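You operate a simulated robot arm through the tools that you are given. There is no shell and no other tool. Be economical: measure what you need, move in short steps, check, and stop when the job is done.

The job below is to be done with a simulated two-armed robot. You get a single attempt, and the scene is never put back.

## Task
Take the lid off the small jar on the counter top and lay it down there.

Only the result counts: the job must be done as asked and must still hold three seconds after the hand-in. Knocking over, shifting, dropping, spilling or breaking anything else fails it. Lids that push on must go on centred and level and be pressed home; caps that screw on are set level and turned clockwise until they are tight.

## Robot
Two 6-joint arms with two-finger grippers on one trunk, on a base that drives. Base frame: it is fixed to the floor where the robot stands at the start and does not move with it; the origin is under the middle of the robot, x ahead of it, y to its left, z up; the surface under the hand at the start is at about z = 0.87. Readings come in m, degrees, newtons and seconds.
The left shoulder is at the start at [0.03, 0.178, 0.988], the right one opposite. With the tool pointing down near the work surface each hand reaches from about 0.32 to 0.84 m from the robot's upright axis, wherever it stands, measured 20 degrees to its own side. Payload 2.54 kg a hand.
The tool frame of a hand sits at the grasp point between the pads (the TCP): z along the fingers, y along the line on which they close. The tips reach 0.03 m beyond it. The gripper opens to 0.116 m. The gripper's body begins 0.095 m behind the TCP.
Orientation is told as [roll, pitch, yaw] about the base's x, y, z axes, in that order, counted from this pose: with the fingers straight down and closing along the base's y, the tool's x points along the base's -x, its y along +y and its z along -z.

## Interface
- The arms move only by the tool move_arm. It takes "left_increments", "right_increments" or both (then of equal length, played together; a hand with none holds still); each is text: rows parted by semicolons, each of 7 numbers parted by spaces: the shift along the tool's x, y, z in units of 400 mm (1.0 is 400 mm), then the turn, a rotation vector about the tool's x, y, z in units of 90 degrees (1.0 is 90 degrees), then the finger opening in m, from 0 to 0.116. In form: dx dy dz ax ay az grip; .... A call has 1 to 12 rows; each row is the pose to reach, as a shift and turn from the pose commanded when the call began, along the tool's axes at that moment. A call with a number of a shift or a turn outside -1 to 1 is refused whole. Each row takes 0.2 s and may step no farther than 0.05 m and 8.6 degrees from the row before; otherwise, or with a gripper value out of range, the whole call is refused. Where a pose cannot be reached the arm comes as near as it can. A force on the tool above 40 N (or 10 N above the force at the start of the call, whichever is more), or a blocked arm, ends the call early, and 0.2 s more pass. The fingers move at their own pace (about 0.153 m/s each) and stop on an object; they squeeze with about 36 N. The grip force told is the motor's: it shows also when the fingers shut on nothing. Time passes only in rows, and 0.2 s behind the last, so rows that repeat a pose let the fingers close. It gives the time, the measured TCP pose, the force on the tool (base axes), the opening and the grip force at its end, in the units of the frame above (readings bear some noise), with the torque about the TCP (base axes, N m) and any sound that the robot's microphone picked up, and new pictures: "show" is both (left out), scene, wrist or none (wrist: the cameras of the hands that moved).
- Cameras (640 x 400 px; columns grow to the right, rows downward): "scene" is now at [0.0468, 0.0211, 1.7165]; the picture's right is [0.27, -0.96, 0.00], its down [-0.69, -0.19, -0.70] and it looks along [0.67, 0.19, -0.72] (base axes); focal length 259 px, centre (320, 200). "left" rides on the left gripper at [0.069, 0.015, -0.122] in its tool frame; the picture's right is [-0.21, 0.98, 0.00], its down [-0.83, -0.18, -0.53] and it looks along [-0.52, -0.11, 0.85] (tool axes); focal length 251 px, centre (320, 200). "right" rides on the right gripper at [0.069, -0.015, -0.122] in its tool frame; the picture's right is [0.21, 0.98, 0.00], its down [-0.83, 0.18, -0.53] and it looks along [-0.52, 0.11, 0.85] (tool axes); focal length 251 px, centre (320, 200). There is no depth. A picture from a camera that has moved, and an enlarged one, comes with that camera's place and axes in the base frame and with its lens.
- slide_trunk(by): slides the trunk up (or, below 0, down) by that many m; the arms and the scene camera ride with it, the base frame stays. It gives what a move gives, with no picture.
- steer(legs): drives the robot by 1 to 6 legs, each [ahead, left, turn to the left] in m, m and degrees, along the robot's own axes; the way and the turn of a leg run together, so that a leg with both is an arc; at most 1.5 m and 180 degrees a leg. The arms and the cameras ride along, it lands a little off, and it stops where it bumps. It gives what a move gives, and a new picture of the scene camera.
- turn_head(pan, tilt): turns the head with the scene camera to pan (to the left, within 143 degrees either way) and tilt (down, from -29 to 69), counted from straight ahead of the robot. It gives what a move gives, and a new picture of the scene camera.
- zoom(camera, box): a new picture of the part [left, top, right, bottom] of that camera's present view, enlarged. The clock stands still meanwhile.
- close_job(): hands the job in; it is judged then, once.

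Go step by step. Nothing tells you exact positions but the pictures and the camera data: compare them with the known pose of the tool, close in by small moves and look again before you grip or let go. The budget is 120 turns and 260 pictures, counting those below and the enlarged ones. Unless the task says otherwise, let go and move clear before handing in, and close with one line.

The tools are called after ">>>" as a command line: name --argument value ..., lists and objects as JSON in quotes. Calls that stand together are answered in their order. move_arm: Moves the arms, as the interface text tells. Its arguments: {"type":"object","properties":{"left_increments":{"type":"string"},"right_increments":{"type":"string"},"show":{"type":"string","enum":["both","scene","wrist","none"]}},"required":[]} The other tools are called the same way: slide_trunk (by) slides the trunk up or down; steer (legs) drives the base; turn_head (pan, tilt) turns the head that bears the scene camera; zoom (camera, box) takes an enlarged picture of a part of a camera's view; close_job () hands the job in.

At the start:

```text
clock: 0.0
left_eef_pos: [0.4331, 0.3699, 1.2023]
left_ee_rot: [0.0, 0.0, 0.1]
left_ft_force: [-0.4, 0.0, 0.1]
left_torque: [0.03, 0.02, 0.01]
left_width: 0.116
left_grip_force: 0.2
right_eef_pos: [0.5097, -0.0483, 1.1885]
right_ee_rot: [0.0, 0.0, 0.1]
right_ft_force: [-0.4, -0.3, -0.1]
right_torque: [0.0, 0.0, 0.0]
right_width: 0.1159
right_grip_force: 0.1
trunk travel left (down, up): [-0.2, 0.34]
robot x, y, heading: [0.0006, 0.0004, 0.3]
head pan, tilt: [15.6, 45.7]
```

scene: 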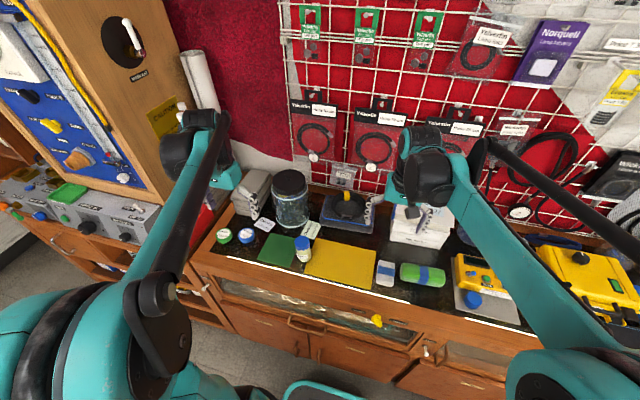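
right: 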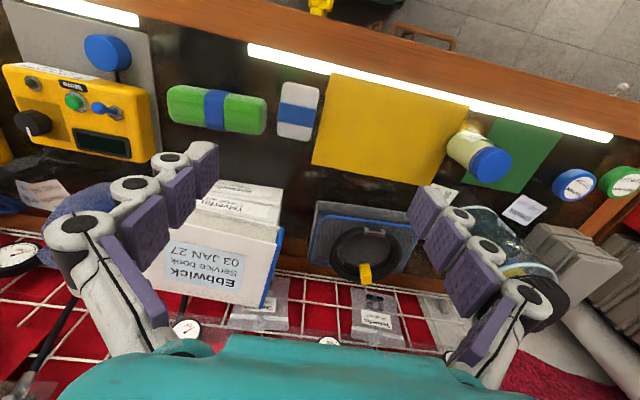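
left: 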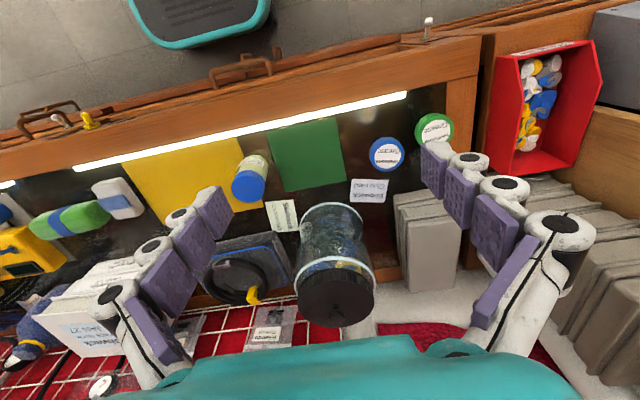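

I see a small jar with a blue lid near the green and yellow mats, and a bigger jar with a dark lid behind it. I will zoom in to identify and locate the small one.

>>> zoom --camera "scene" --box '[200, 160, 380, 290]'

>>> zoom --camera "left" --box '[180, 100, 460, 275]'

>>> zoom --camera "right" --box '[400, 90, 640, 240]'

```text
3.08 times, centred on (290, 225) of scene
camera zoom: at [0.0468, 0.0211, 1.7165], right [0.27, -0.96, 0.0], down [-0.69, -0.19, -0.7], along [0.67, 0.19, -0.72], focal length 798 px, centre (412, 123)
```

zoom: 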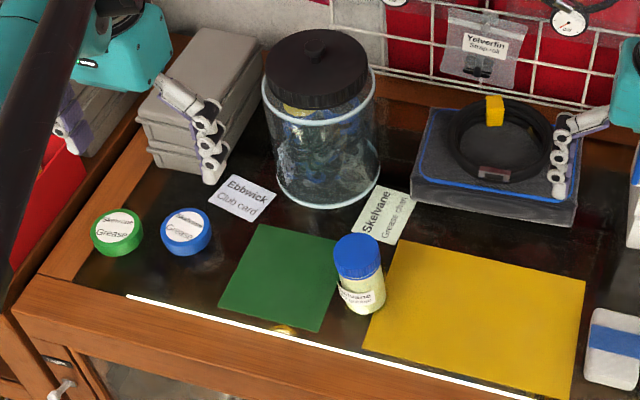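

```text
2.29 times, centred on (320, 188) of left
camera zoom: at [0.3632, 0.3847, 1.3253], right [0.21, 0.98, 0.0], down [0.83, -0.18, 0.53], along [0.52, -0.11, -0.85], focal length 575 px, centre (320, 229)
```

zoom: 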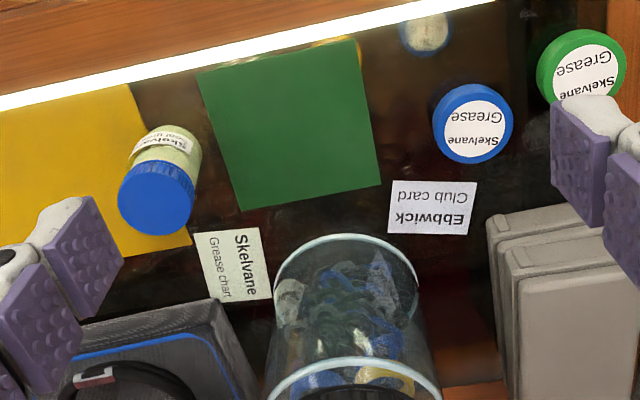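

```text
2.67 times, centred on (520, 165) of right
camera zoom: at [0.44, -0.0637, 1.3106], right [-0.21, 0.98, 0.0], down [0.83, 0.18, 0.53], along [0.52, 0.11, -0.85], focal length 670 px, centre (-213, 293)
```

zoom: 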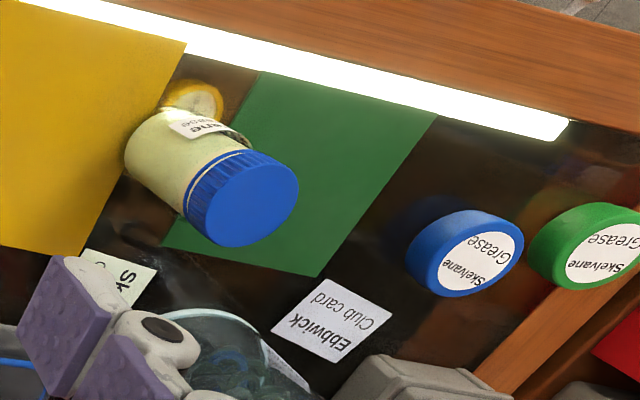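

The blue ribbed cap's top comes out at about (0.54, 0.227, 0.957), roughly 55 mm wide, on a counter at z of about 0.87. I'll hold the jar body with the right hand from the front right and unscrew with the left hand from above. First I bring the right hand near.

>>> move_arm --right_increments "0.055 0.074 0.044 0 0 -0.078 0.1; 0.11 0.148 0.088 0 0 -0.156 0.1; 0.165 0.222 0.132 0 0 -0.233 0.1; 0.22 0.296 0.176 0 0 -0.311 0.1; 0.275 0.37 0.22 0 0 -0.389 0.1" --show "none"

```text
clock: 1.2
left_eef_pos: [0.434, 0.3697, 1.2015]
left_ee_rot: [0.0, 0.0, 0.0]
left_ft_force: [0.6, 0.1, -0.2]
left_torque: [-0.01, 0.0, -0.01]
left_width: 0.116
left_grip_force: 0.2
right_eef_pos: [0.3991, 0.0987, 1.1008]
right_ee_rot: [-0.1, 0.0, 35.1]
right_ft_force: [0.2, 0.2, 0.7]
right_torque: [0.01, -0.01, 0.03]
right_width: 0.1002
right_grip_force: 0.0
trunk travel left (down, up): [-0.2, 0.34]
robot x, y, heading: [-0.0007, -0.0035, -0.1]
head pan, tilt: [15.6, 45.7]
```

The right hand is in place with its yaw set. Now I tilt its fingers toward the jar, leaving them 30° below horizontal.

>>> move_arm --right_increments "0 0 0 0 -0.0833 0 0.1; 0 0 0 0 -0.1667 0 0.1; 0 0 0 0 -0.25 0 0.1; 0 0 0 0 -0.3333 0 0.1; 0 0 0 0 -0.4167 0 0.1; 0 0 0 0 -0.5 0 0.1; 0 0 0 0 -0.5833 0 0.1; 0 0 0 0 -0.6667 0 0.1"

```text
clock: 3.0
left_eef_pos: [0.4335, 0.3699, 1.2021]
left_ee_rot: [0.1, 0.0, 0.0]
left_ft_force: [0.7, 1.2, 0.1]
left_torque: [0.01, -0.02, -0.03]
left_width: 0.1158
left_grip_force: 0.0
right_eef_pos: [0.3999, 0.0998, 1.1008]
right_ee_rot: [0.0, -60.0, 34.9]
right_ft_force: [-0.8, 0.7, -0.6]
right_torque: [0.03, 0.01, -0.01]
right_width: 0.0998
right_grip_force: 0.0
trunk travel left (down, up): [-0.2, 0.34]
robot x, y, heading: [0.0008, -0.0016, -0.1]
head pan, tilt: [15.6, 45.7]
camera scene: at [0.0472, 0.0215, 1.7165], right [0.27, -0.96, 0.0], down [-0.69, -0.19, -0.7], along [0.67, 0.19, -0.72], focal length 259 px, centre (320, 200)
camera right: at [0.2936, 0.0071, 1.1017], right [-0.65, 0.74, -0.19], down [-0.15, 0.12, 0.98], along [0.75, 0.66, 0.03], focal length 251 px, centre (320, 200)
```

scene: 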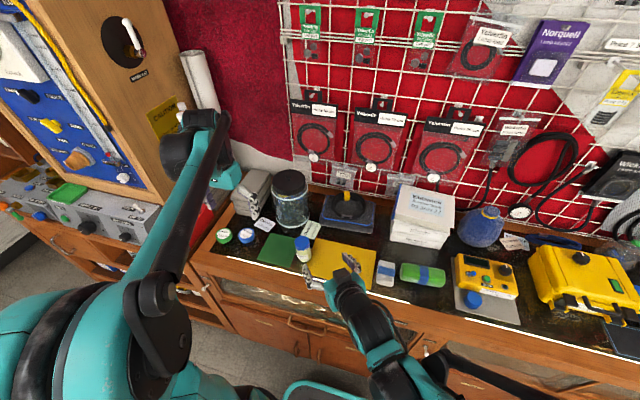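
right: 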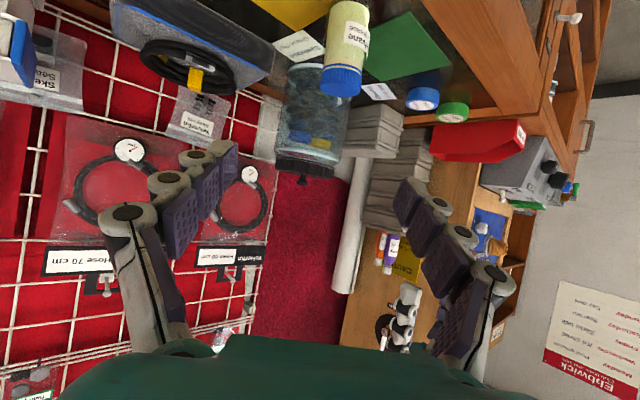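

The hand is tilted as planned and the jar is in view of its camera. I move it to about 15 cm short of the jar, on the line of approach.

>>> move_arm --right_increments "0.052 0.0144 0.065 0 0 0 0.09; 0.104 0.0288 0.13 0 0 0 0.09; 0.155 0.043 0.196 0 0 0 0.09; 0.207 0.0575 0.261 0 0 0 0.09; 0.207 0.0575 0.261 0 0 0 0.09"

>>> zoom --camera "scene" --box '[220, 200, 380, 300]'

```text
clock: 4.2
left_eef_pos: [0.433, 0.3704, 1.2022]
left_ee_rot: [0.0, 0.0, 0.1]
left_ft_force: [-0.1, -0.1, 0.9]
left_torque: [0.03, -0.01, -0.03]
left_width: 0.1163
left_grip_force: 0.0
right_eef_pos: [0.4449, 0.161, 1.0312]
right_ee_rot: [0.0, -59.9, 35.1]
right_ft_force: [0.0, 0.0, 0.5]
right_torque: [0.02, -0.01, -0.01]
right_width: 0.0901
right_grip_force: 0.0
right hand out of reach, approached as far as the arm can: row 2, 3, 4, 5
trunk travel left (down, up): [-0.2, 0.34]
robot x, y, heading: [-0.0011, 0.0023, -0.1]
head pan, tilt: [15.6, 45.7]
camera scene: at [0.0458, 0.0201, 1.7166], right [0.27, -0.96, 0.0], down [-0.69, -0.19, -0.7], along [0.67, 0.19, -0.71], focal length 259 px, centre (320, 200)
camera right: at [0.3389, 0.0685, 1.0326], right [-0.65, 0.74, -0.19], down [-0.14, 0.12, 0.98], along [0.75, 0.66, 0.03], focal length 251 px, centre (320, 200)
```

scene: 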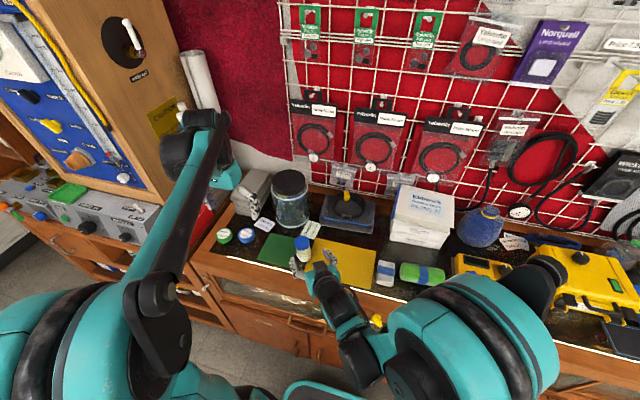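
right: 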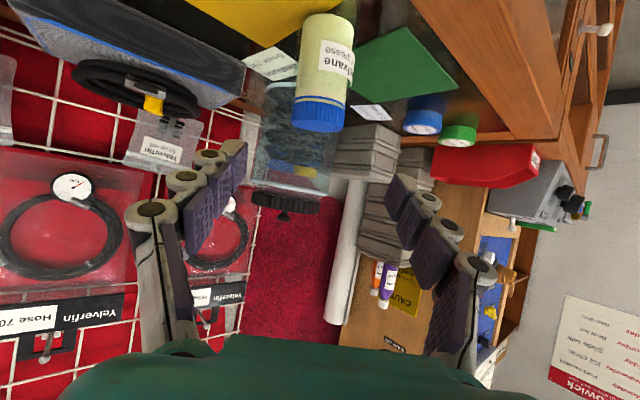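

```text
4.00 times, centred on (300, 250) of scene
camera zoom: at [0.0458, 0.0201, 1.7166], right [0.27, -0.96, 0.0], down [-0.69, -0.19, -0.7], along [0.67, 0.19, -0.71], focal length 1038 px, centre (400, 0)
```

zoom: 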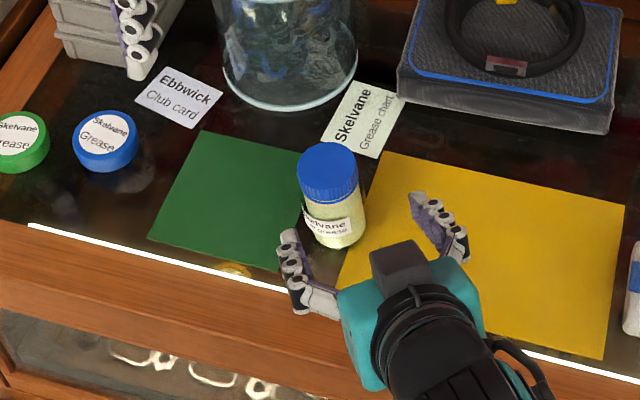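

The right arm hit its reach limit because the shoulder sits too high for that low, shallow pose. I'll raise the hand a bit, then lower the trunk so the arm has room.

>>> move_arm --right_increments "-0.072 0 -0.042 0 0 0 0.09; -0.144 0 -0.083 0 0 0 0.09; -0.2165 0 -0.125 0 0 0 0.09" --show "none"

>>> slide_trunk --by -0.14

```text
clock: 5.0
left_eef_pos: [0.4326, 0.3686, 1.2035]
left_ee_rot: [0.0, -0.1, -0.1]
left_ft_force: [-0.4, -0.4, -0.1]
left_torque: [0.04, -0.04, 0.0]
left_width: 0.1161
left_grip_force: 0.0
right_eef_pos: [0.445, 0.1646, 1.1315]
right_ee_rot: [0.0, -59.9, 35.1]
right_ft_force: [-0.5, -0.2, 0.8]
right_torque: [-0.01, 0.03, 0.01]
right_width: 0.09
right_grip_force: 0.1
trunk travel left (down, up): [-0.2, 0.34]
robot x, y, heading: [0.0003, -0.005, -0.3]
head pan, tilt: [15.6, 45.7]
```

```text
clock: 6.7
left_eef_pos: [0.434, 0.37, 1.0631]
left_ee_rot: [0.0, 0.0, 0.0]
left_ft_force: [1.0, 0.1, 0.1]
left_torque: [0.01, -0.03, -0.06]
left_width: 0.1162
left_grip_force: 0.1
right_eef_pos: [0.4456, 0.1631, 0.9908]
right_ee_rot: [0.1, -60.0, 35.0]
right_ft_force: [0.8, 0.8, -0.1]
right_torque: [-0.01, -0.01, 0.01]
right_width: 0.09
right_grip_force: 0.1
trunk travel left (down, up): [-0.06, 0.48]
robot x, y, heading: [0.0005, 0.0027, 0.1]
head pan, tilt: [15.6, 45.7]
```

The trunk is down and the right hand is at (0.446, 0.163, 0.991). I move it onto the approach line 10 cm short of the jar and take pictures to refine the jar's position.

>>> move_arm --right_increments "0.03 -0.002 0.045 0 0 0 0.09; 0.061 -0.005 0.089 0 0 0 0.09; 0.061 -0.005 0.089 0 0 0 0.09"

>>> zoom --camera "scene" --box '[240, 150, 400, 250]'

>>> zoom --camera "left" --box '[0, 0, 320, 200]'

```text
clock: 7.5
left_eef_pos: [0.4338, 0.3696, 1.0616]
left_ee_rot: [0.0, 0.1, -0.1]
left_ft_force: [0.7, -0.4, 0.4]
left_torque: [-0.01, -0.02, 0.02]
left_width: 0.1158
left_grip_force: 0.2
right_eef_pos: [0.4595, 0.1716, 0.9516]
right_ee_rot: [0.1, -59.9, 35.0]
right_ft_force: [0.5, 0.0, -0.1]
right_torque: [0.02, -0.01, -0.01]
right_width: 0.0902
right_grip_force: 0.1
trunk travel left (down, up): [-0.06, 0.48]
robot x, y, heading: [0.0022, -0.0001, 0.2]
head pan, tilt: [15.6, 45.7]
camera scene: at [0.0465, 0.021, 1.5766], right [0.27, -0.96, 0.0], down [-0.69, -0.19, -0.7], along [0.67, 0.19, -0.72], focal length 259 px, centre (320, 200)
camera right: at [0.355, 0.0783, 0.9529], right [-0.65, 0.74, -0.19], down [-0.14, 0.12, 0.98], along [0.75, 0.66, 0.03], focal length 251 px, centre (320, 200)
```

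scene: 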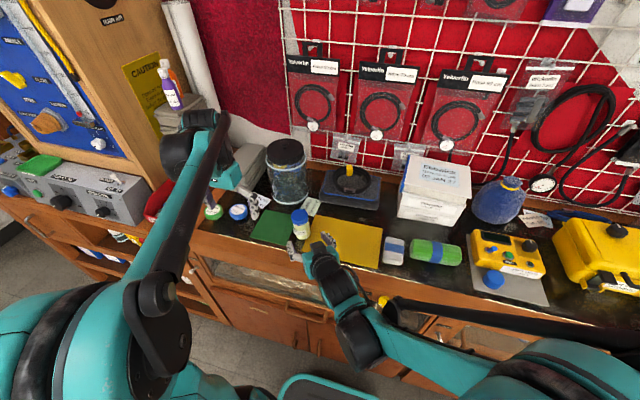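
right: 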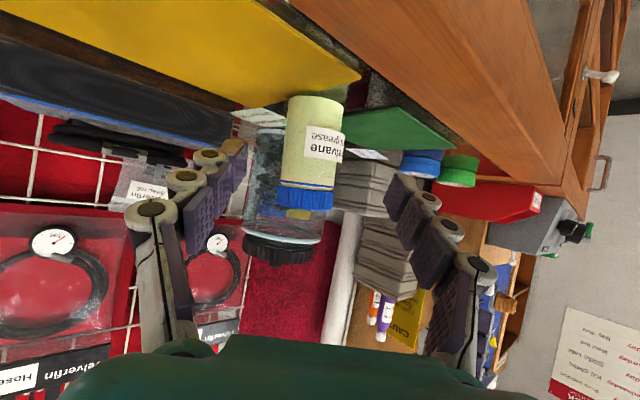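

```text
4.00 times, centred on (320, 200) of scene
camera zoom: at [0.0465, 0.021, 1.5766], right [0.27, -0.96, 0.0], down [-0.69, -0.19, -0.7], along [0.67, 0.19, -0.72], focal length 1038 px, centre (320, 200)
```

zoom: 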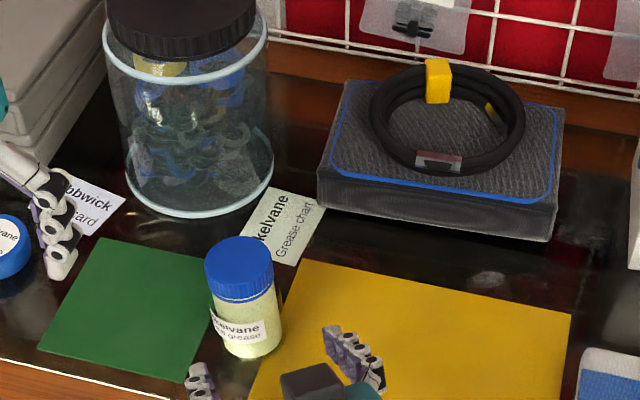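

```text
2.00 times, centred on (160, 100) of left
camera zoom: at [0.363, 0.3846, 1.1854], right [0.21, 0.98, 0.0], down [0.83, -0.18, 0.53], along [0.52, -0.11, -0.85], focal length 503 px, centre (640, 400)
```

zoom: 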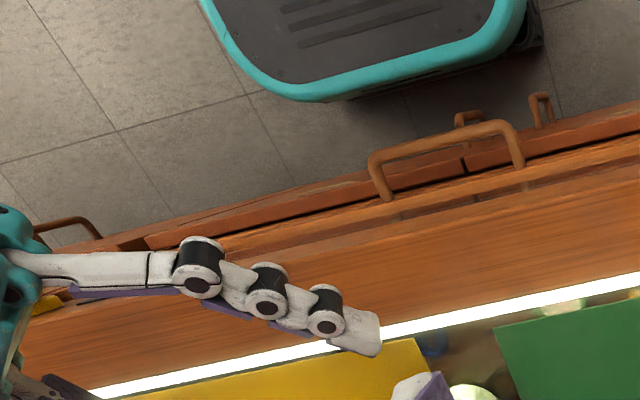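

The hand is on its approach line and the jar sits nearly centred between the fingers, slightly to the left. I'll zoom in to measure that lateral error.

>>> zoom --camera "right" --box '[240, 75, 400, 175]'

```text
4.00 times, centred on (320, 125) of right
camera zoom: at [0.355, 0.0783, 0.9529], right [-0.65, 0.74, -0.19], down [-0.14, 0.12, 0.98], along [0.75, 0.66, 0.03], focal length 1006 px, centre (320, 500)
```

zoom: 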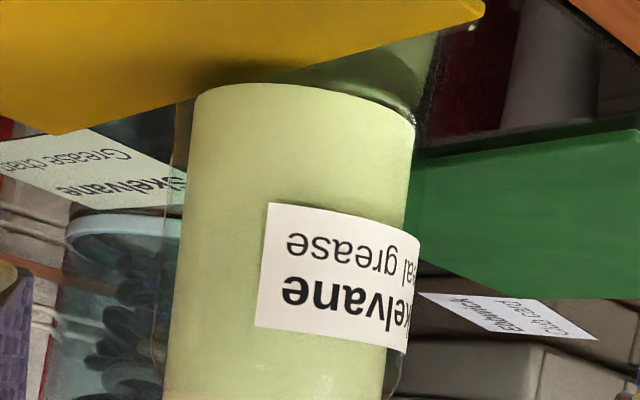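

The jar axis is about 5 mm to the left of the finger midline, at about (0.544, 0.224), with the cap spanning z 0.941 to 0.964. I correct for that and advance 7 cm.

>>> move_arm --right_increments "-0.013 -0.0135 0.02 0 0 0 0.09; -0.013 -0.0135 0.1 0 0 0 0.09; -0.013 -0.0135 0.175 0 0 0 0.09; -0.013 -0.0135 0.175 0 0 0 0.09"

>>> zoom --camera "scene" --box '[240, 190, 400, 290]'

```text
clock: 8.5
left_eef_pos: [0.4329, 0.3696, 1.0618]
left_ee_rot: [0.0, 0.0, 0.0]
left_ft_force: [-0.8, 0.3, -0.7]
left_torque: [-0.02, -0.01, -0.01]
left_width: 0.116
left_grip_force: 0.0
right_eef_pos: [0.5158, 0.2043, 0.9207]
right_ee_rot: [-0.1, -60.0, 35.0]
right_ft_force: [0.6, 0.4, -0.5]
right_torque: [-0.01, 0.03, -0.01]
right_width: 0.0899
right_grip_force: 0.0
trunk travel left (down, up): [-0.06, 0.48]
robot x, y, heading: [-0.0009, -0.0027, -0.2]
head pan, tilt: [15.6, 45.7]
camera scene: at [0.0464, 0.021, 1.5766], right [0.27, -0.96, 0.0], down [-0.69, -0.19, -0.7], along [0.67, 0.19, -0.72], focal length 259 px, centre (320, 200)
camera right: at [0.4101, 0.1108, 0.9221], right [-0.65, 0.74, -0.19], down [-0.14, 0.12, 0.98], along [0.75, 0.66, 0.03], focal length 251 px, centre (320, 200)
```

scene: 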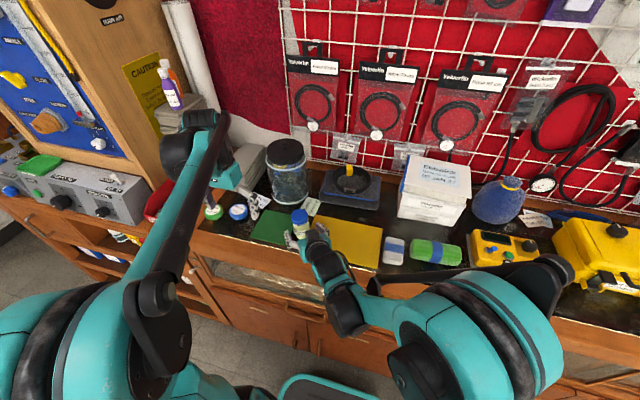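
right: 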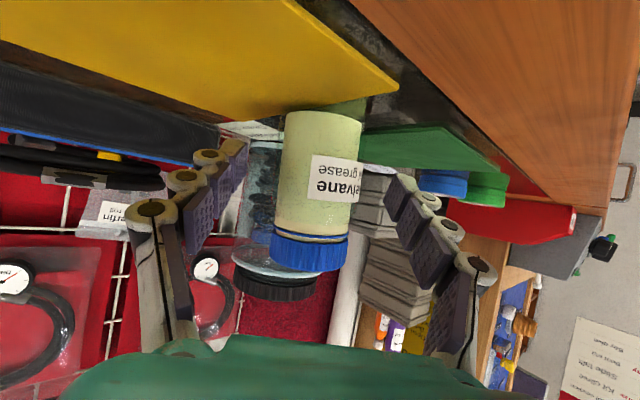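

```text
4.00 times, centred on (320, 240) of scene
camera zoom: at [0.0464, 0.021, 1.5766], right [0.27, -0.96, 0.0], down [-0.69, -0.19, -0.7], along [0.67, 0.19, -0.72], focal length 1038 px, centre (320, 40)
```

zoom: 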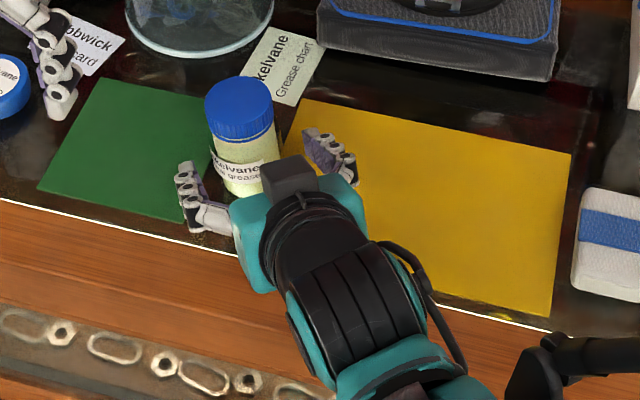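

The jar is now centred between the fingers. I advance the last 3 cm and check.

>>> move_arm --right_increments "0 0 0.04 0 0 0 0.09; 0 0 0.076 0 0 0 0.09; 0 0 0.076 0 0 0 0.09" --show "wrist"

>>> zoom --camera "scene" --box '[260, 200, 340, 250]'

```text
clock: 9.3
left_eef_pos: [0.434, 0.3695, 1.0622]
left_ee_rot: [-0.1, 0.0, 0.0]
left_ft_force: [-0.5, 0.7, 0.3]
left_torque: [-0.01, -0.01, -0.03]
left_width: 0.1162
left_grip_force: 0.1
right_eef_pos: [0.5382, 0.22, 0.9066]
right_ee_rot: [0.1, -60.0, 35.0]
right_ft_force: [0.5, 0.3, 0.5]
right_torque: [0.0, -0.03, 0.01]
right_width: 0.0903
right_grip_force: 0.1
trunk travel left (down, up): [-0.06, 0.48]
robot x, y, heading: [-0.0009, 0.0016, 0.0]
head pan, tilt: [15.6, 45.7]
camera right: at [0.4319, 0.1264, 0.9075], right [-0.65, 0.74, -0.19], down [-0.14, 0.12, 0.98], along [0.75, 0.66, 0.03], focal length 251 px, centre (320, 200)
```

right: 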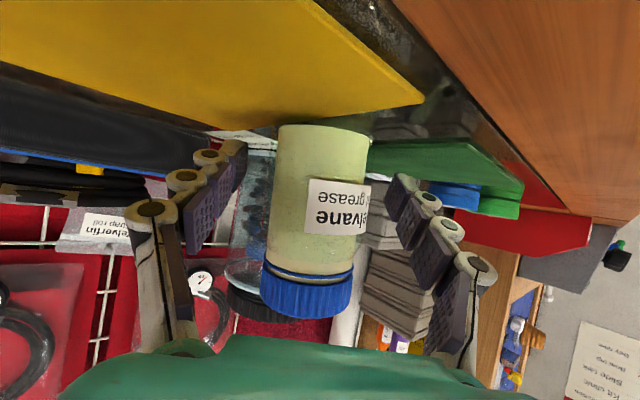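

```text
8.00 times, centred on (300, 225) of scene
camera zoom: at [0.0466, 0.0211, 1.5765], right [0.27, -0.96, 0.0], down [-0.69, -0.19, -0.7], along [0.67, 0.19, -0.72], focal length 2075 px, centre (480, 0)
```

zoom: 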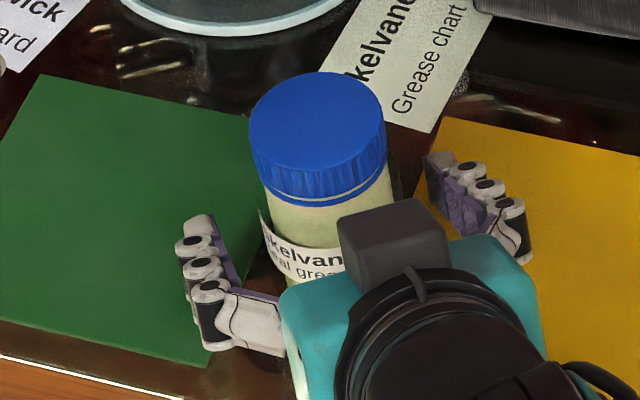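

The jar body is centred and about 15 mm past the grasp point, inside the pads. I close the right fingers on it.

>>> move_arm --right_increments "0 0 0 0 0 0 0.07; 0 0 0 0 0 0 0.06; 0 0 0 0 0 0 0.05; 0 0 0 0 0 0 0.045; 0 0 0 0 0 0 0.045" --show "wrist"

>>> zoom --camera "scene" --box '[260, 200, 340, 250]'

```text
clock: 10.5
left_eef_pos: [0.4346, 0.3704, 1.0621]
left_ee_rot: [0.0, 0.1, 0.0]
left_ft_force: [0.3, 0.5, 0.4]
left_torque: [0.01, 0.0, 0.0]
left_width: 0.1163
left_grip_force: 0.0
right_eef_pos: [0.538, 0.2196, 0.9059]
right_ee_rot: [0.1, -60.1, 34.9]
right_ft_force: [0.9, -2.9, 1.1]
right_torque: [-0.15, -0.07, 0.03]
right_width: 0.0557
right_grip_force: 36.0
trunk travel left (down, up): [-0.06, 0.48]
robot x, y, heading: [0.001, -0.0029, -0.1]
head pan, tilt: [15.6, 45.7]
camera right: at [0.432, 0.1262, 0.9076], right [-0.65, 0.74, -0.19], down [-0.14, 0.12, 0.98], along [0.75, 0.66, 0.03], focal length 251 px, centre (320, 200)
```

right: 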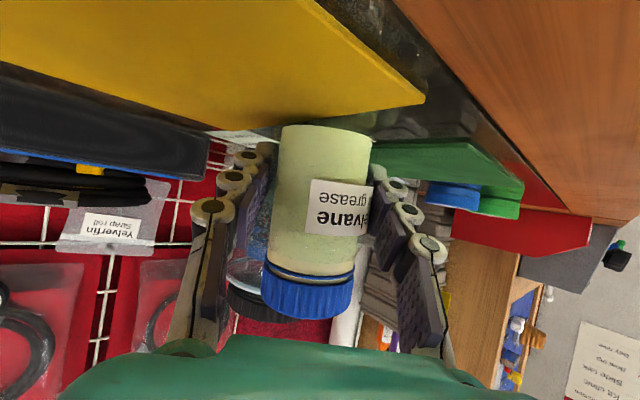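

```text
8.00 times, centred on (300, 225) of scene
camera zoom: at [0.0469, 0.0209, 1.5765], right [0.27, -0.96, 0.0], down [-0.69, -0.19, -0.7], along [0.67, 0.19, -0.72], focal length 2075 px, centre (480, 0)
```

zoom: 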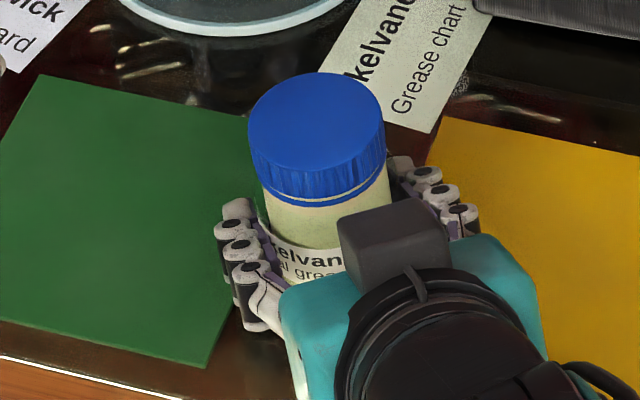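

The right hand holds the jar body firmly (width 0.056, 36 N) and the jar stands where it was. Now I bring the left hand above the cap, turned 20° clockwise to leave room for unscrewing.

>>> move_arm --left_increments "-0.068 -0.0906 0 0 0 0.055 0.09; -0.136 -0.181 0 0 0 0.111 0.09; -0.204 -0.272 0 0 0 0.166 0.09; -0.2725 -0.3625 0 0 0 0.222 0.09; -0.2725 -0.3625 0 0 0 0.222 0.09"

>>> zoom --camera "scene" --box '[220, 150, 380, 250]'

```text
clock: 11.7
left_eef_pos: [0.544, 0.2247, 1.061]
left_ee_rot: [0.2, 0.0, -20.0]
left_ft_force: [-0.1, 0.0, 0.1]
left_torque: [0.03, 0.01, 0.01]
left_width: 0.09
left_grip_force: 0.0
right_eef_pos: [0.5372, 0.2208, 0.906]
right_ee_rot: [-0.1, -60.0, 35.0]
right_ft_force: [-1.4, 2.6, 2.4]
right_torque: [-0.03, 0.01, 0.01]
right_width: 0.0555
right_grip_force: 36.3
trunk travel left (down, up): [-0.06, 0.48]
robot x, y, heading: [-0.0006, 0.0038, 0.2]
head pan, tilt: [15.6, 45.7]
camera scene: at [0.0463, 0.0211, 1.5766], right [0.27, -0.96, 0.0], down [-0.69, -0.19, -0.7], along [0.67, 0.19, -0.72], focal length 259 px, centre (320, 200)
camera left: at [0.4825, 0.263, 1.1832], right [0.54, 0.84, 0.0], down [0.71, -0.45, 0.53], along [0.45, -0.29, -0.85], focal length 251 px, centre (320, 200)
```

scene: 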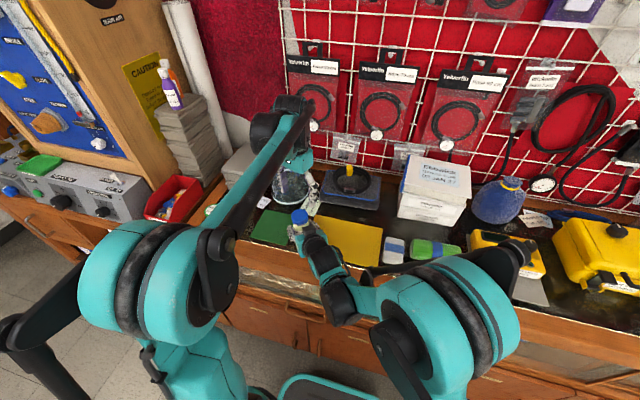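
left: 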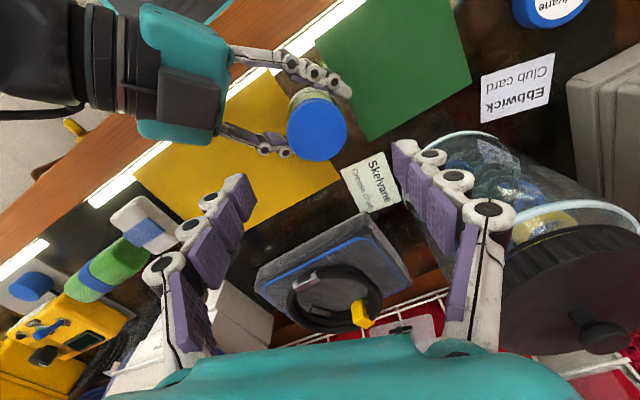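

```text
4.00 times, centred on (300, 200) of scene
camera zoom: at [0.0463, 0.0211, 1.5766], right [0.27, -0.96, 0.0], down [-0.69, -0.19, -0.7], along [0.67, 0.19, -0.72], focal length 1038 px, centre (400, 200)
```

zoom: 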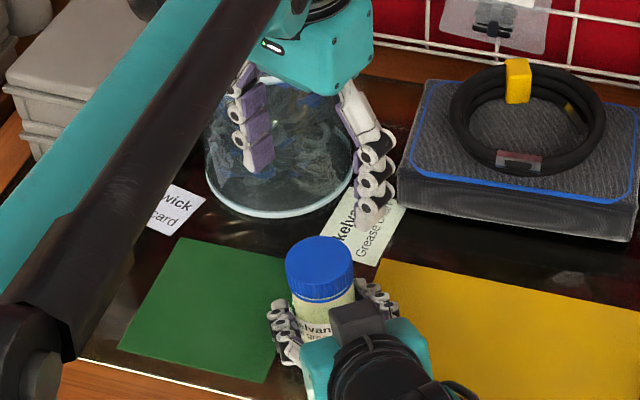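

The left hand is above the cap; its camera puts the cap centre near (0.537, 0.227), a few mm closer than the grasp point. I come down partway with a small correction and look again.

>>> move_arm --left_increments "0.013 -0.001 0.045 0 0 0 0.09; 0.013 -0.001 0.0875 0 0 0 0.09; 0.013 -0.001 0.0875 0 0 0 0.09" --show "wrist"

>>> zoom --camera "left" --box '[240, 75, 400, 175]'

>>> zoom --camera "scene" --box '[260, 180, 340, 230]'

>>> zoom --camera "right" --box '[160, 150, 480, 350]'

```text
clock: 12.5
left_eef_pos: [0.5379, 0.2254, 1.0256]
left_ee_rot: [0.0, 0.0, -20.0]
left_ft_force: [0.7, -0.2, 0.5]
left_torque: [0.02, 0.0, 0.01]
left_width: 0.09
left_grip_force: 0.0
right_eef_pos: [0.5383, 0.221, 0.9065]
right_ee_rot: [0.0, -60.1, 35.1]
right_ft_force: [-0.3, 1.7, 4.9]
right_torque: [-0.1, -0.07, -0.01]
right_width: 0.0557
right_grip_force: 36.3
trunk travel left (down, up): [-0.06, 0.48]
robot x, y, heading: [-0.0028, -0.0016, -0.0]
head pan, tilt: [15.6, 45.7]
camera left: at [0.4766, 0.2637, 1.1483], right [0.54, 0.84, 0.0], down [0.71, -0.45, 0.53], along [0.45, -0.29, -0.85], focal length 251 px, centre (320, 200)
```

left: 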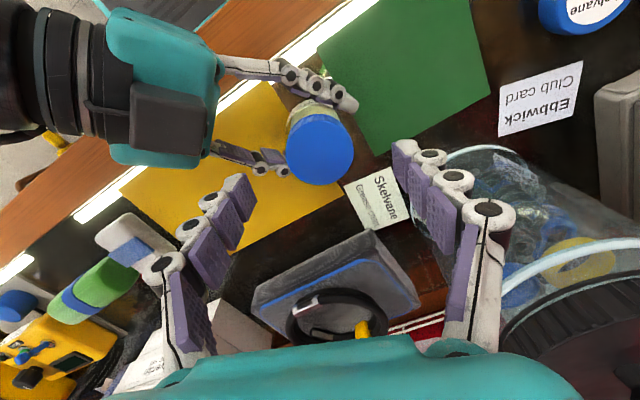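

```text
4.00 times, centred on (320, 125) of left
camera zoom: at [0.4766, 0.2637, 1.1483], right [0.54, 0.84, 0.0], down [0.71, -0.45, 0.53], along [0.45, -0.29, -0.85], focal length 1006 px, centre (320, 500)
```

zoom: 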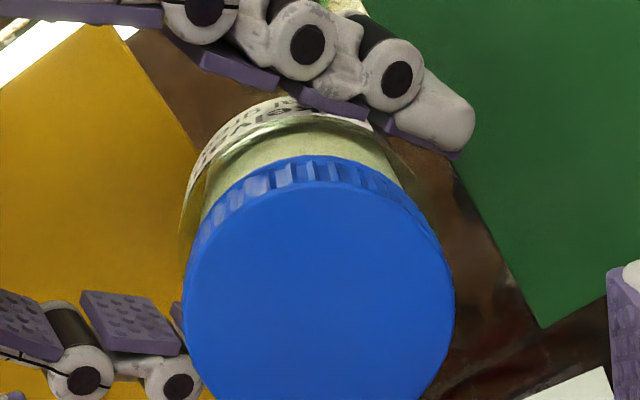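

```text
8.00 times, centred on (300, 205) of scene
camera zoom: at [0.0463, 0.0212, 1.5766], right [0.27, -0.96, 0.0], down [-0.69, -0.19, -0.7], along [0.67, 0.19, -0.72], focal length 2075 px, centre (480, 160)
```

zoom: 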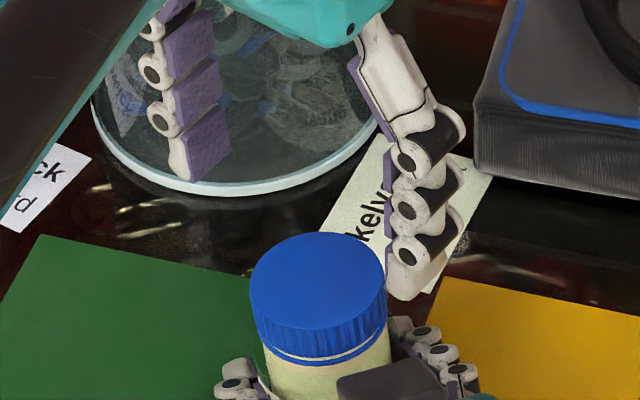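

```text
2.00 times, centred on (320, 250) of right
camera zoom: at [0.4317, 0.1265, 0.9078], right [-0.65, 0.74, -0.19], down [-0.15, 0.12, 0.98], along [0.75, 0.66, 0.03], focal length 503 px, centre (320, 100)
```

zoom: 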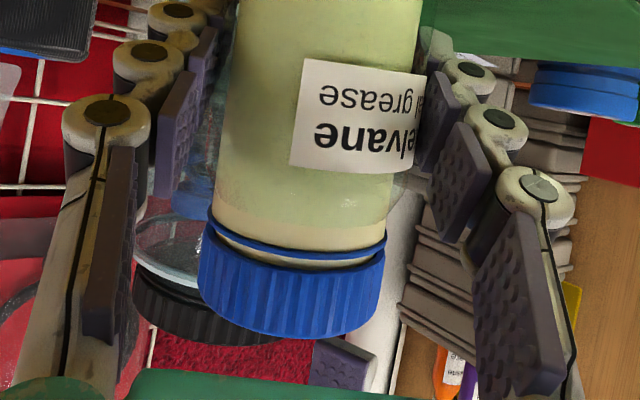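

The left grasp axis is now within about 1 mm of the cap centre. I go straight down so the tips reach about z 0.942, the cap's lower rim.

>>> move_arm --left_increments "0.002 0 0.045 0 0 0 0.08; 0.002 0 0.09 0 0 0 0.08; 0.002 0 0.134 0 0 0 0.08; 0.002 0 0.134 0 0 0 0.08" --show "wrist"

>>> zoom --camera "scene" --box '[260, 190, 340, 240]'

>>> zoom --camera "right" --box '[160, 150, 480, 350]'

```text
clock: 13.5
left_eef_pos: [0.5382, 0.2265, 0.9727]
left_ee_rot: [0.0, 0.0, -20.0]
left_ft_force: [-1.0, -0.4, 0.2]
left_torque: [0.02, 0.01, 0.01]
left_width: 0.0801
left_grip_force: 0.0
right_eef_pos: [0.537, 0.219, 0.9075]
right_ee_rot: [0.0, -60.0, 35.1]
right_ft_force: [0.3, 1.3, 6.2]
right_torque: [-0.14, -0.16, 0.03]
right_width: 0.0552
right_grip_force: 36.1
trunk travel left (down, up): [-0.06, 0.48]
robot x, y, heading: [0.0014, 0.0011, 0.1]
head pan, tilt: [15.6, 45.7]
camera left: at [0.4763, 0.264, 1.096], right [0.54, 0.84, 0.0], down [0.71, -0.45, 0.53], along [0.45, -0.29, -0.85], focal length 251 px, centre (320, 200)
```

left: 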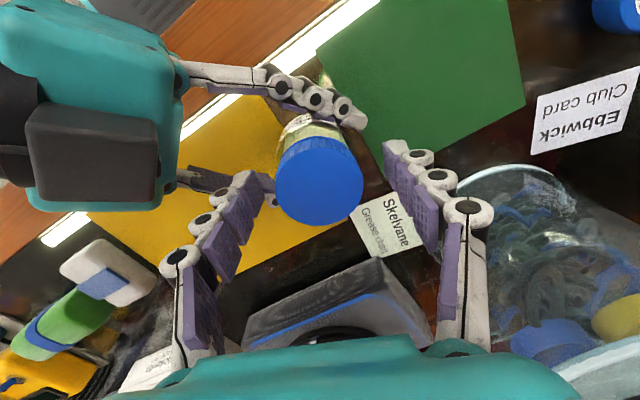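

```text
8.00 times, centred on (300, 215) of scene
camera zoom: at [0.0463, 0.0211, 1.5766], right [0.27, -0.96, 0.0], down [-0.69, -0.19, -0.7], along [0.67, 0.19, -0.72], focal length 2075 px, centre (480, 80)
```

zoom: 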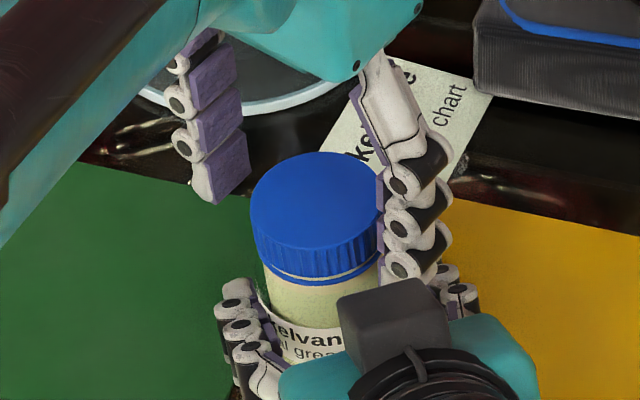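

```text
2.00 times, centred on (320, 250) of right
camera zoom: at [0.4318, 0.1265, 0.9078], right [-0.65, 0.74, -0.19], down [-0.15, 0.12, 0.98], along [0.75, 0.66, 0.03], focal length 503 px, centre (320, 100)
```

zoom: 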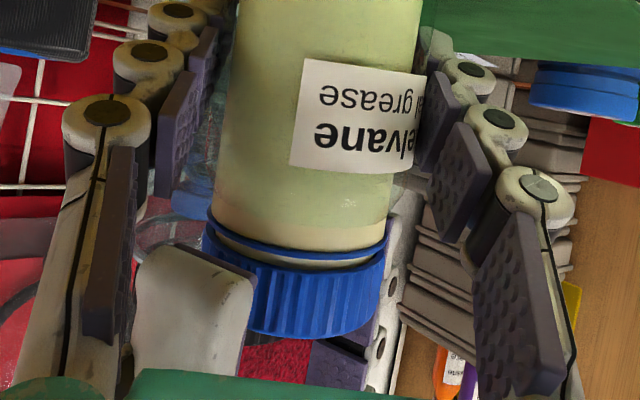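

The left fingers straddle the cap and are centred on it, with tips at its rim. I close the left hand on the cap.

>>> move_arm --left_increments "0 0 0 0 0 0 0.065; 0 0 0 0 0 0 0.055; 0 0 0 0 0 0 0.045; 0 0 0 0 0 0 0.04; 0 0 0 0 0 0 0.04" --show "wrist"

>>> zoom --camera "scene" --box '[260, 190, 340, 240]'

>>> zoom --camera "right" --box '[160, 150, 480, 350]'

```text
clock: 14.7
left_eef_pos: [0.537, 0.2247, 0.9735]
left_ee_rot: [-0.1, 0.0, -20.0]
left_ft_force: [-7.1, -12.5, 2.5]
left_torque: [-0.59, 0.34, -0.05]
left_width: 0.0495
left_grip_force: 36.1
right_eef_pos: [0.5374, 0.2194, 0.9063]
right_ee_rot: [0.0, -60.0, 34.9]
right_ft_force: [7.3, 9.3, 3.0]
right_torque: [-0.48, 0.03, -0.04]
right_width: 0.0552
right_grip_force: 36.2
trunk travel left (down, up): [-0.06, 0.48]
robot x, y, heading: [-0.0009, 0.0012, 0.1]
head pan, tilt: [15.6, 45.7]
camera left: at [0.4761, 0.2631, 1.0963], right [0.54, 0.84, 0.0], down [0.71, -0.45, 0.53], along [0.45, -0.29, -0.85], focal length 251 px, centre (320, 200)
```

left: 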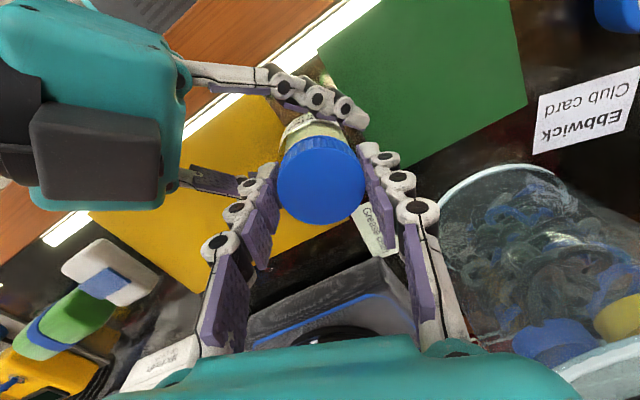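

```text
8.00 times, centred on (300, 215) of scene
camera zoom: at [0.0463, 0.0206, 1.5766], right [0.27, -0.96, 0.0], down [-0.69, -0.19, -0.7], along [0.67, 0.19, -0.72], focal length 2075 px, centre (480, 80)
```

zoom: 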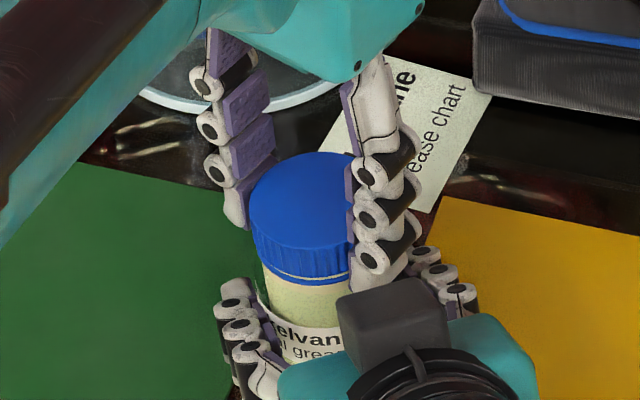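

```text
2.00 times, centred on (320, 250) of right
camera zoom: at [0.4318, 0.1264, 0.9078], right [-0.65, 0.74, -0.19], down [-0.15, 0.12, 0.98], along [0.75, 0.66, 0.03], focal length 503 px, centre (320, 100)
```

zoom: 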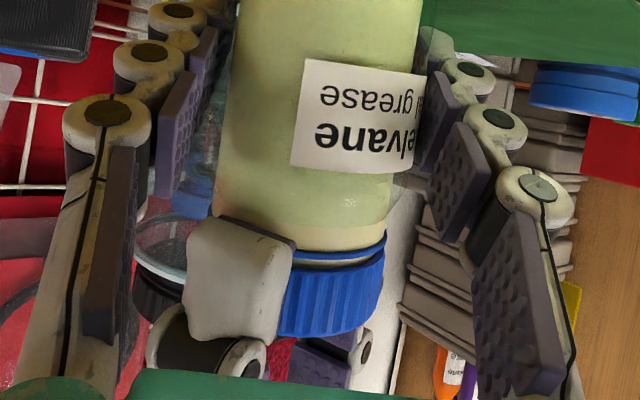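

Both hands hold: the left grips the cap at width 0.0495, with a sideways load of about 14 N between the arms. I shift the left hand 2 mm to relieve it and measure the centring before turning.

>>> move_arm --left_increments "0 -0.003 0 0 0 0 0.04; 0 -0.005 0 0 0 0 0.04; 0 -0.005 0 0 0 0 0.04" --show "none"

>>> zoom --camera "left" --box '[240, 125, 400, 225]'

```text
clock: 15.5
left_eef_pos: [0.537, 0.2243, 0.9727]
left_ee_rot: [0.1, -0.1, -19.9]
left_ft_force: [5.6, 3.3, 4.9]
left_torque: [-0.17, 0.16, 0.02]
left_width: 0.0491
left_grip_force: 36.2
right_eef_pos: [0.538, 0.2194, 0.9056]
right_ee_rot: [-0.1, -60.1, 35.0]
right_ft_force: [-0.5, 0.2, 6.5]
right_torque: [0.21, -0.94, 0.14]
right_width: 0.0555
right_grip_force: 35.9
trunk travel left (down, up): [-0.06, 0.48]
robot x, y, heading: [0.0024, 0.001, -0.1]
head pan, tilt: [15.6, 45.7]
```

```text
4.00 times, centred on (320, 175) of left
camera zoom: at [0.4755, 0.2622, 1.0961], right [0.53, 0.85, 0.0], down [0.71, -0.45, 0.53], along [0.45, -0.28, -0.85], focal length 1006 px, centre (320, 300)
```

zoom: 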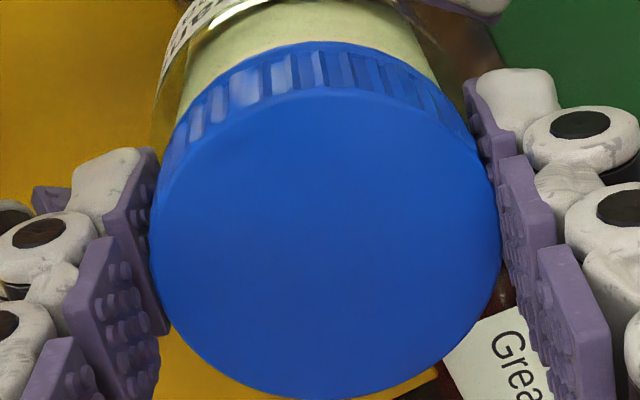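

The cap is centred in the left grip to about 1 mm and the load is relieved. I now turn it counterclockwise 30° as a test, watching torque and slip.

>>> move_arm --left_increments "0 0 0 0 0 -0.083 0.04; 0 0 0 0 0 -0.167 0.04; 0 0 0 0 0 -0.25 0.04; 0 0 -0.0005 0 0 -0.333 0.04" --show "wrist"

>>> zoom --camera "right" --box '[160, 150, 480, 350]'

```text
clock: 16.5
left_eef_pos: [0.5355, 0.222, 0.9738]
left_ee_rot: [-0.1, 0.1, 10.0]
left_ft_force: [-6.8, -11.5, 2.6]
left_torque: [-0.53, 0.71, -0.06]
left_width: 0.0493
left_grip_force: 35.9
right_eef_pos: [0.5367, 0.2198, 0.907]
right_ee_rot: [0.0, -60.1, 34.9]
right_ft_force: [2.8, 7.6, 1.0]
right_torque: [-0.52, -0.26, -0.11]
right_width: 0.0552
right_grip_force: 36.3
trunk travel left (down, up): [-0.06, 0.48]
robot x, y, heading: [-0.0011, 0.0004, -0.2]
head pan, tilt: [15.6, 45.7]
camera left: at [0.4637, 0.2257, 1.0969], right [0.04, 1.0, 0.0], down [0.85, -0.03, 0.53], along [0.53, -0.02, -0.85], focal length 251 px, centre (320, 200)
```

left: 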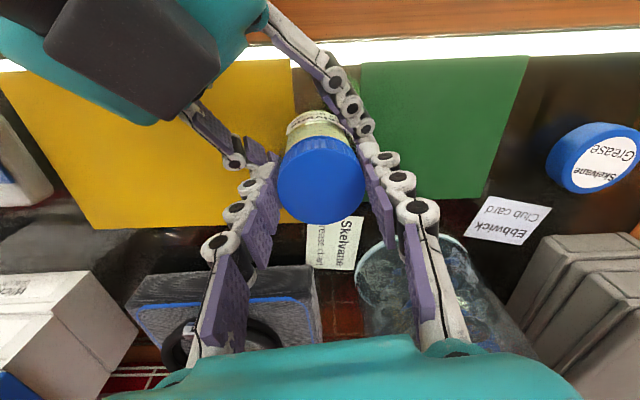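

```text
2.00 times, centred on (320, 250) of right
camera zoom: at [0.4314, 0.1262, 0.9078], right [-0.65, 0.74, -0.19], down [-0.14, 0.12, 0.98], along [0.75, 0.66, 0.03], focal length 503 px, centre (320, 100)
```

zoom: 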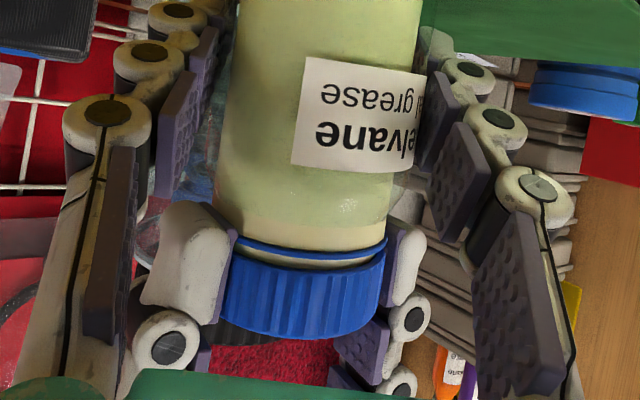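

The turn went freely, the jar did not rotate (its label stayed put) and the cap seems to follow the fingers. I continue another 70° counterclockwise with a small sideways relief.

>>> move_arm --left_increments "0.001 -0.001 0 0 0 -0.087 0.04; 0.002 -0.002 0 0 0 -0.173 0.04; 0.003 -0.0033 -0.001 0 0 -0.26 0.04; 0.003 -0.0033 -0.001 0 0 -0.347 0.04; 0.003 -0.0033 -0.001 0 0 -0.433 0.04; 0.003 -0.0033 -0.001 0 0 -0.52 0.04; 0.003 -0.0033 -0.0015 0 0 -0.607 0.04; 0.003 -0.0033 -0.002 0 0 -0.693 0.04; 0.003 -0.0033 -0.002 0 0 -0.778 0.04" --show "wrist"

>>> zoom --camera "right" --box '[160, 150, 480, 350]'

>>> zoom --camera "scene" --box '[260, 190, 340, 240]'

```text
clock: 18.5
left_eef_pos: [0.5366, 0.2208, 0.9737]
left_ee_rot: [-0.2, 0.0, 80.1]
left_ft_force: [25.6, -21.9, 2.0]
left_torque: [-1.14, -0.67, -0.11]
left_width: 0.0494
left_grip_force: 36.1
right_eef_pos: [0.537, 0.2202, 0.9067]
right_ee_rot: [0.0, -60.0, 34.9]
right_ft_force: [-24.2, 20.4, 0.7]
right_torque: [-0.49, -1.15, 0.21]
right_width: 0.0556
right_grip_force: 36.3
trunk travel left (down, up): [-0.06, 0.48]
robot x, y, heading: [0.0003, -0.0013, 0.1]
head pan, tilt: [15.6, 45.7]
camera left: at [0.5077, 0.1563, 1.0978], right [-0.93, 0.38, 0.0], down [0.32, 0.78, 0.53], along [0.2, 0.49, -0.85], focal length 251 px, centre (320, 200)
```

left: 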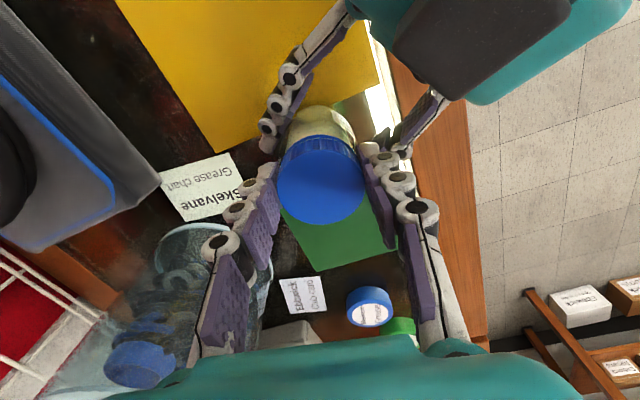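

```text
2.00 times, centred on (320, 250) of right
camera zoom: at [0.4313, 0.1269, 0.9075], right [-0.65, 0.74, -0.18], down [-0.14, 0.12, 0.98], along [0.75, 0.66, 0.03], focal length 503 px, centre (320, 100)
```

zoom: 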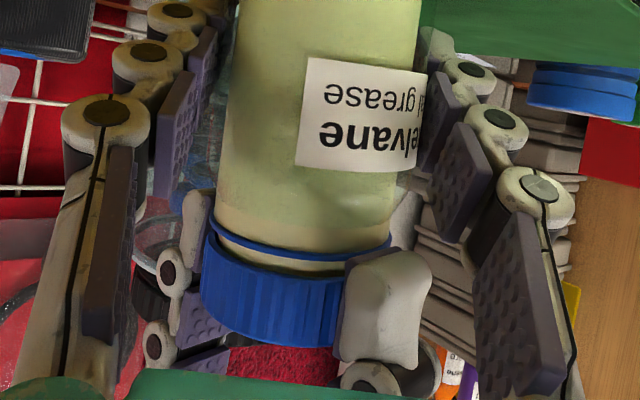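

```text
8.00 times, centred on (300, 215) of scene
camera zoom: at [0.0469, 0.0209, 1.5765], right [0.27, -0.96, 0.0], down [-0.69, -0.19, -0.7], along [0.67, 0.19, -0.72], focal length 2075 px, centre (480, 80)
```

zoom: 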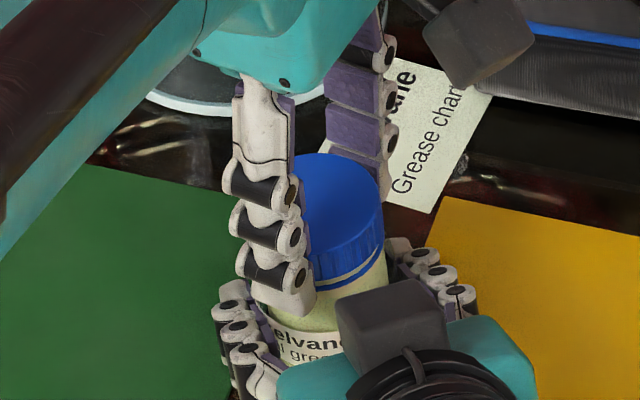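

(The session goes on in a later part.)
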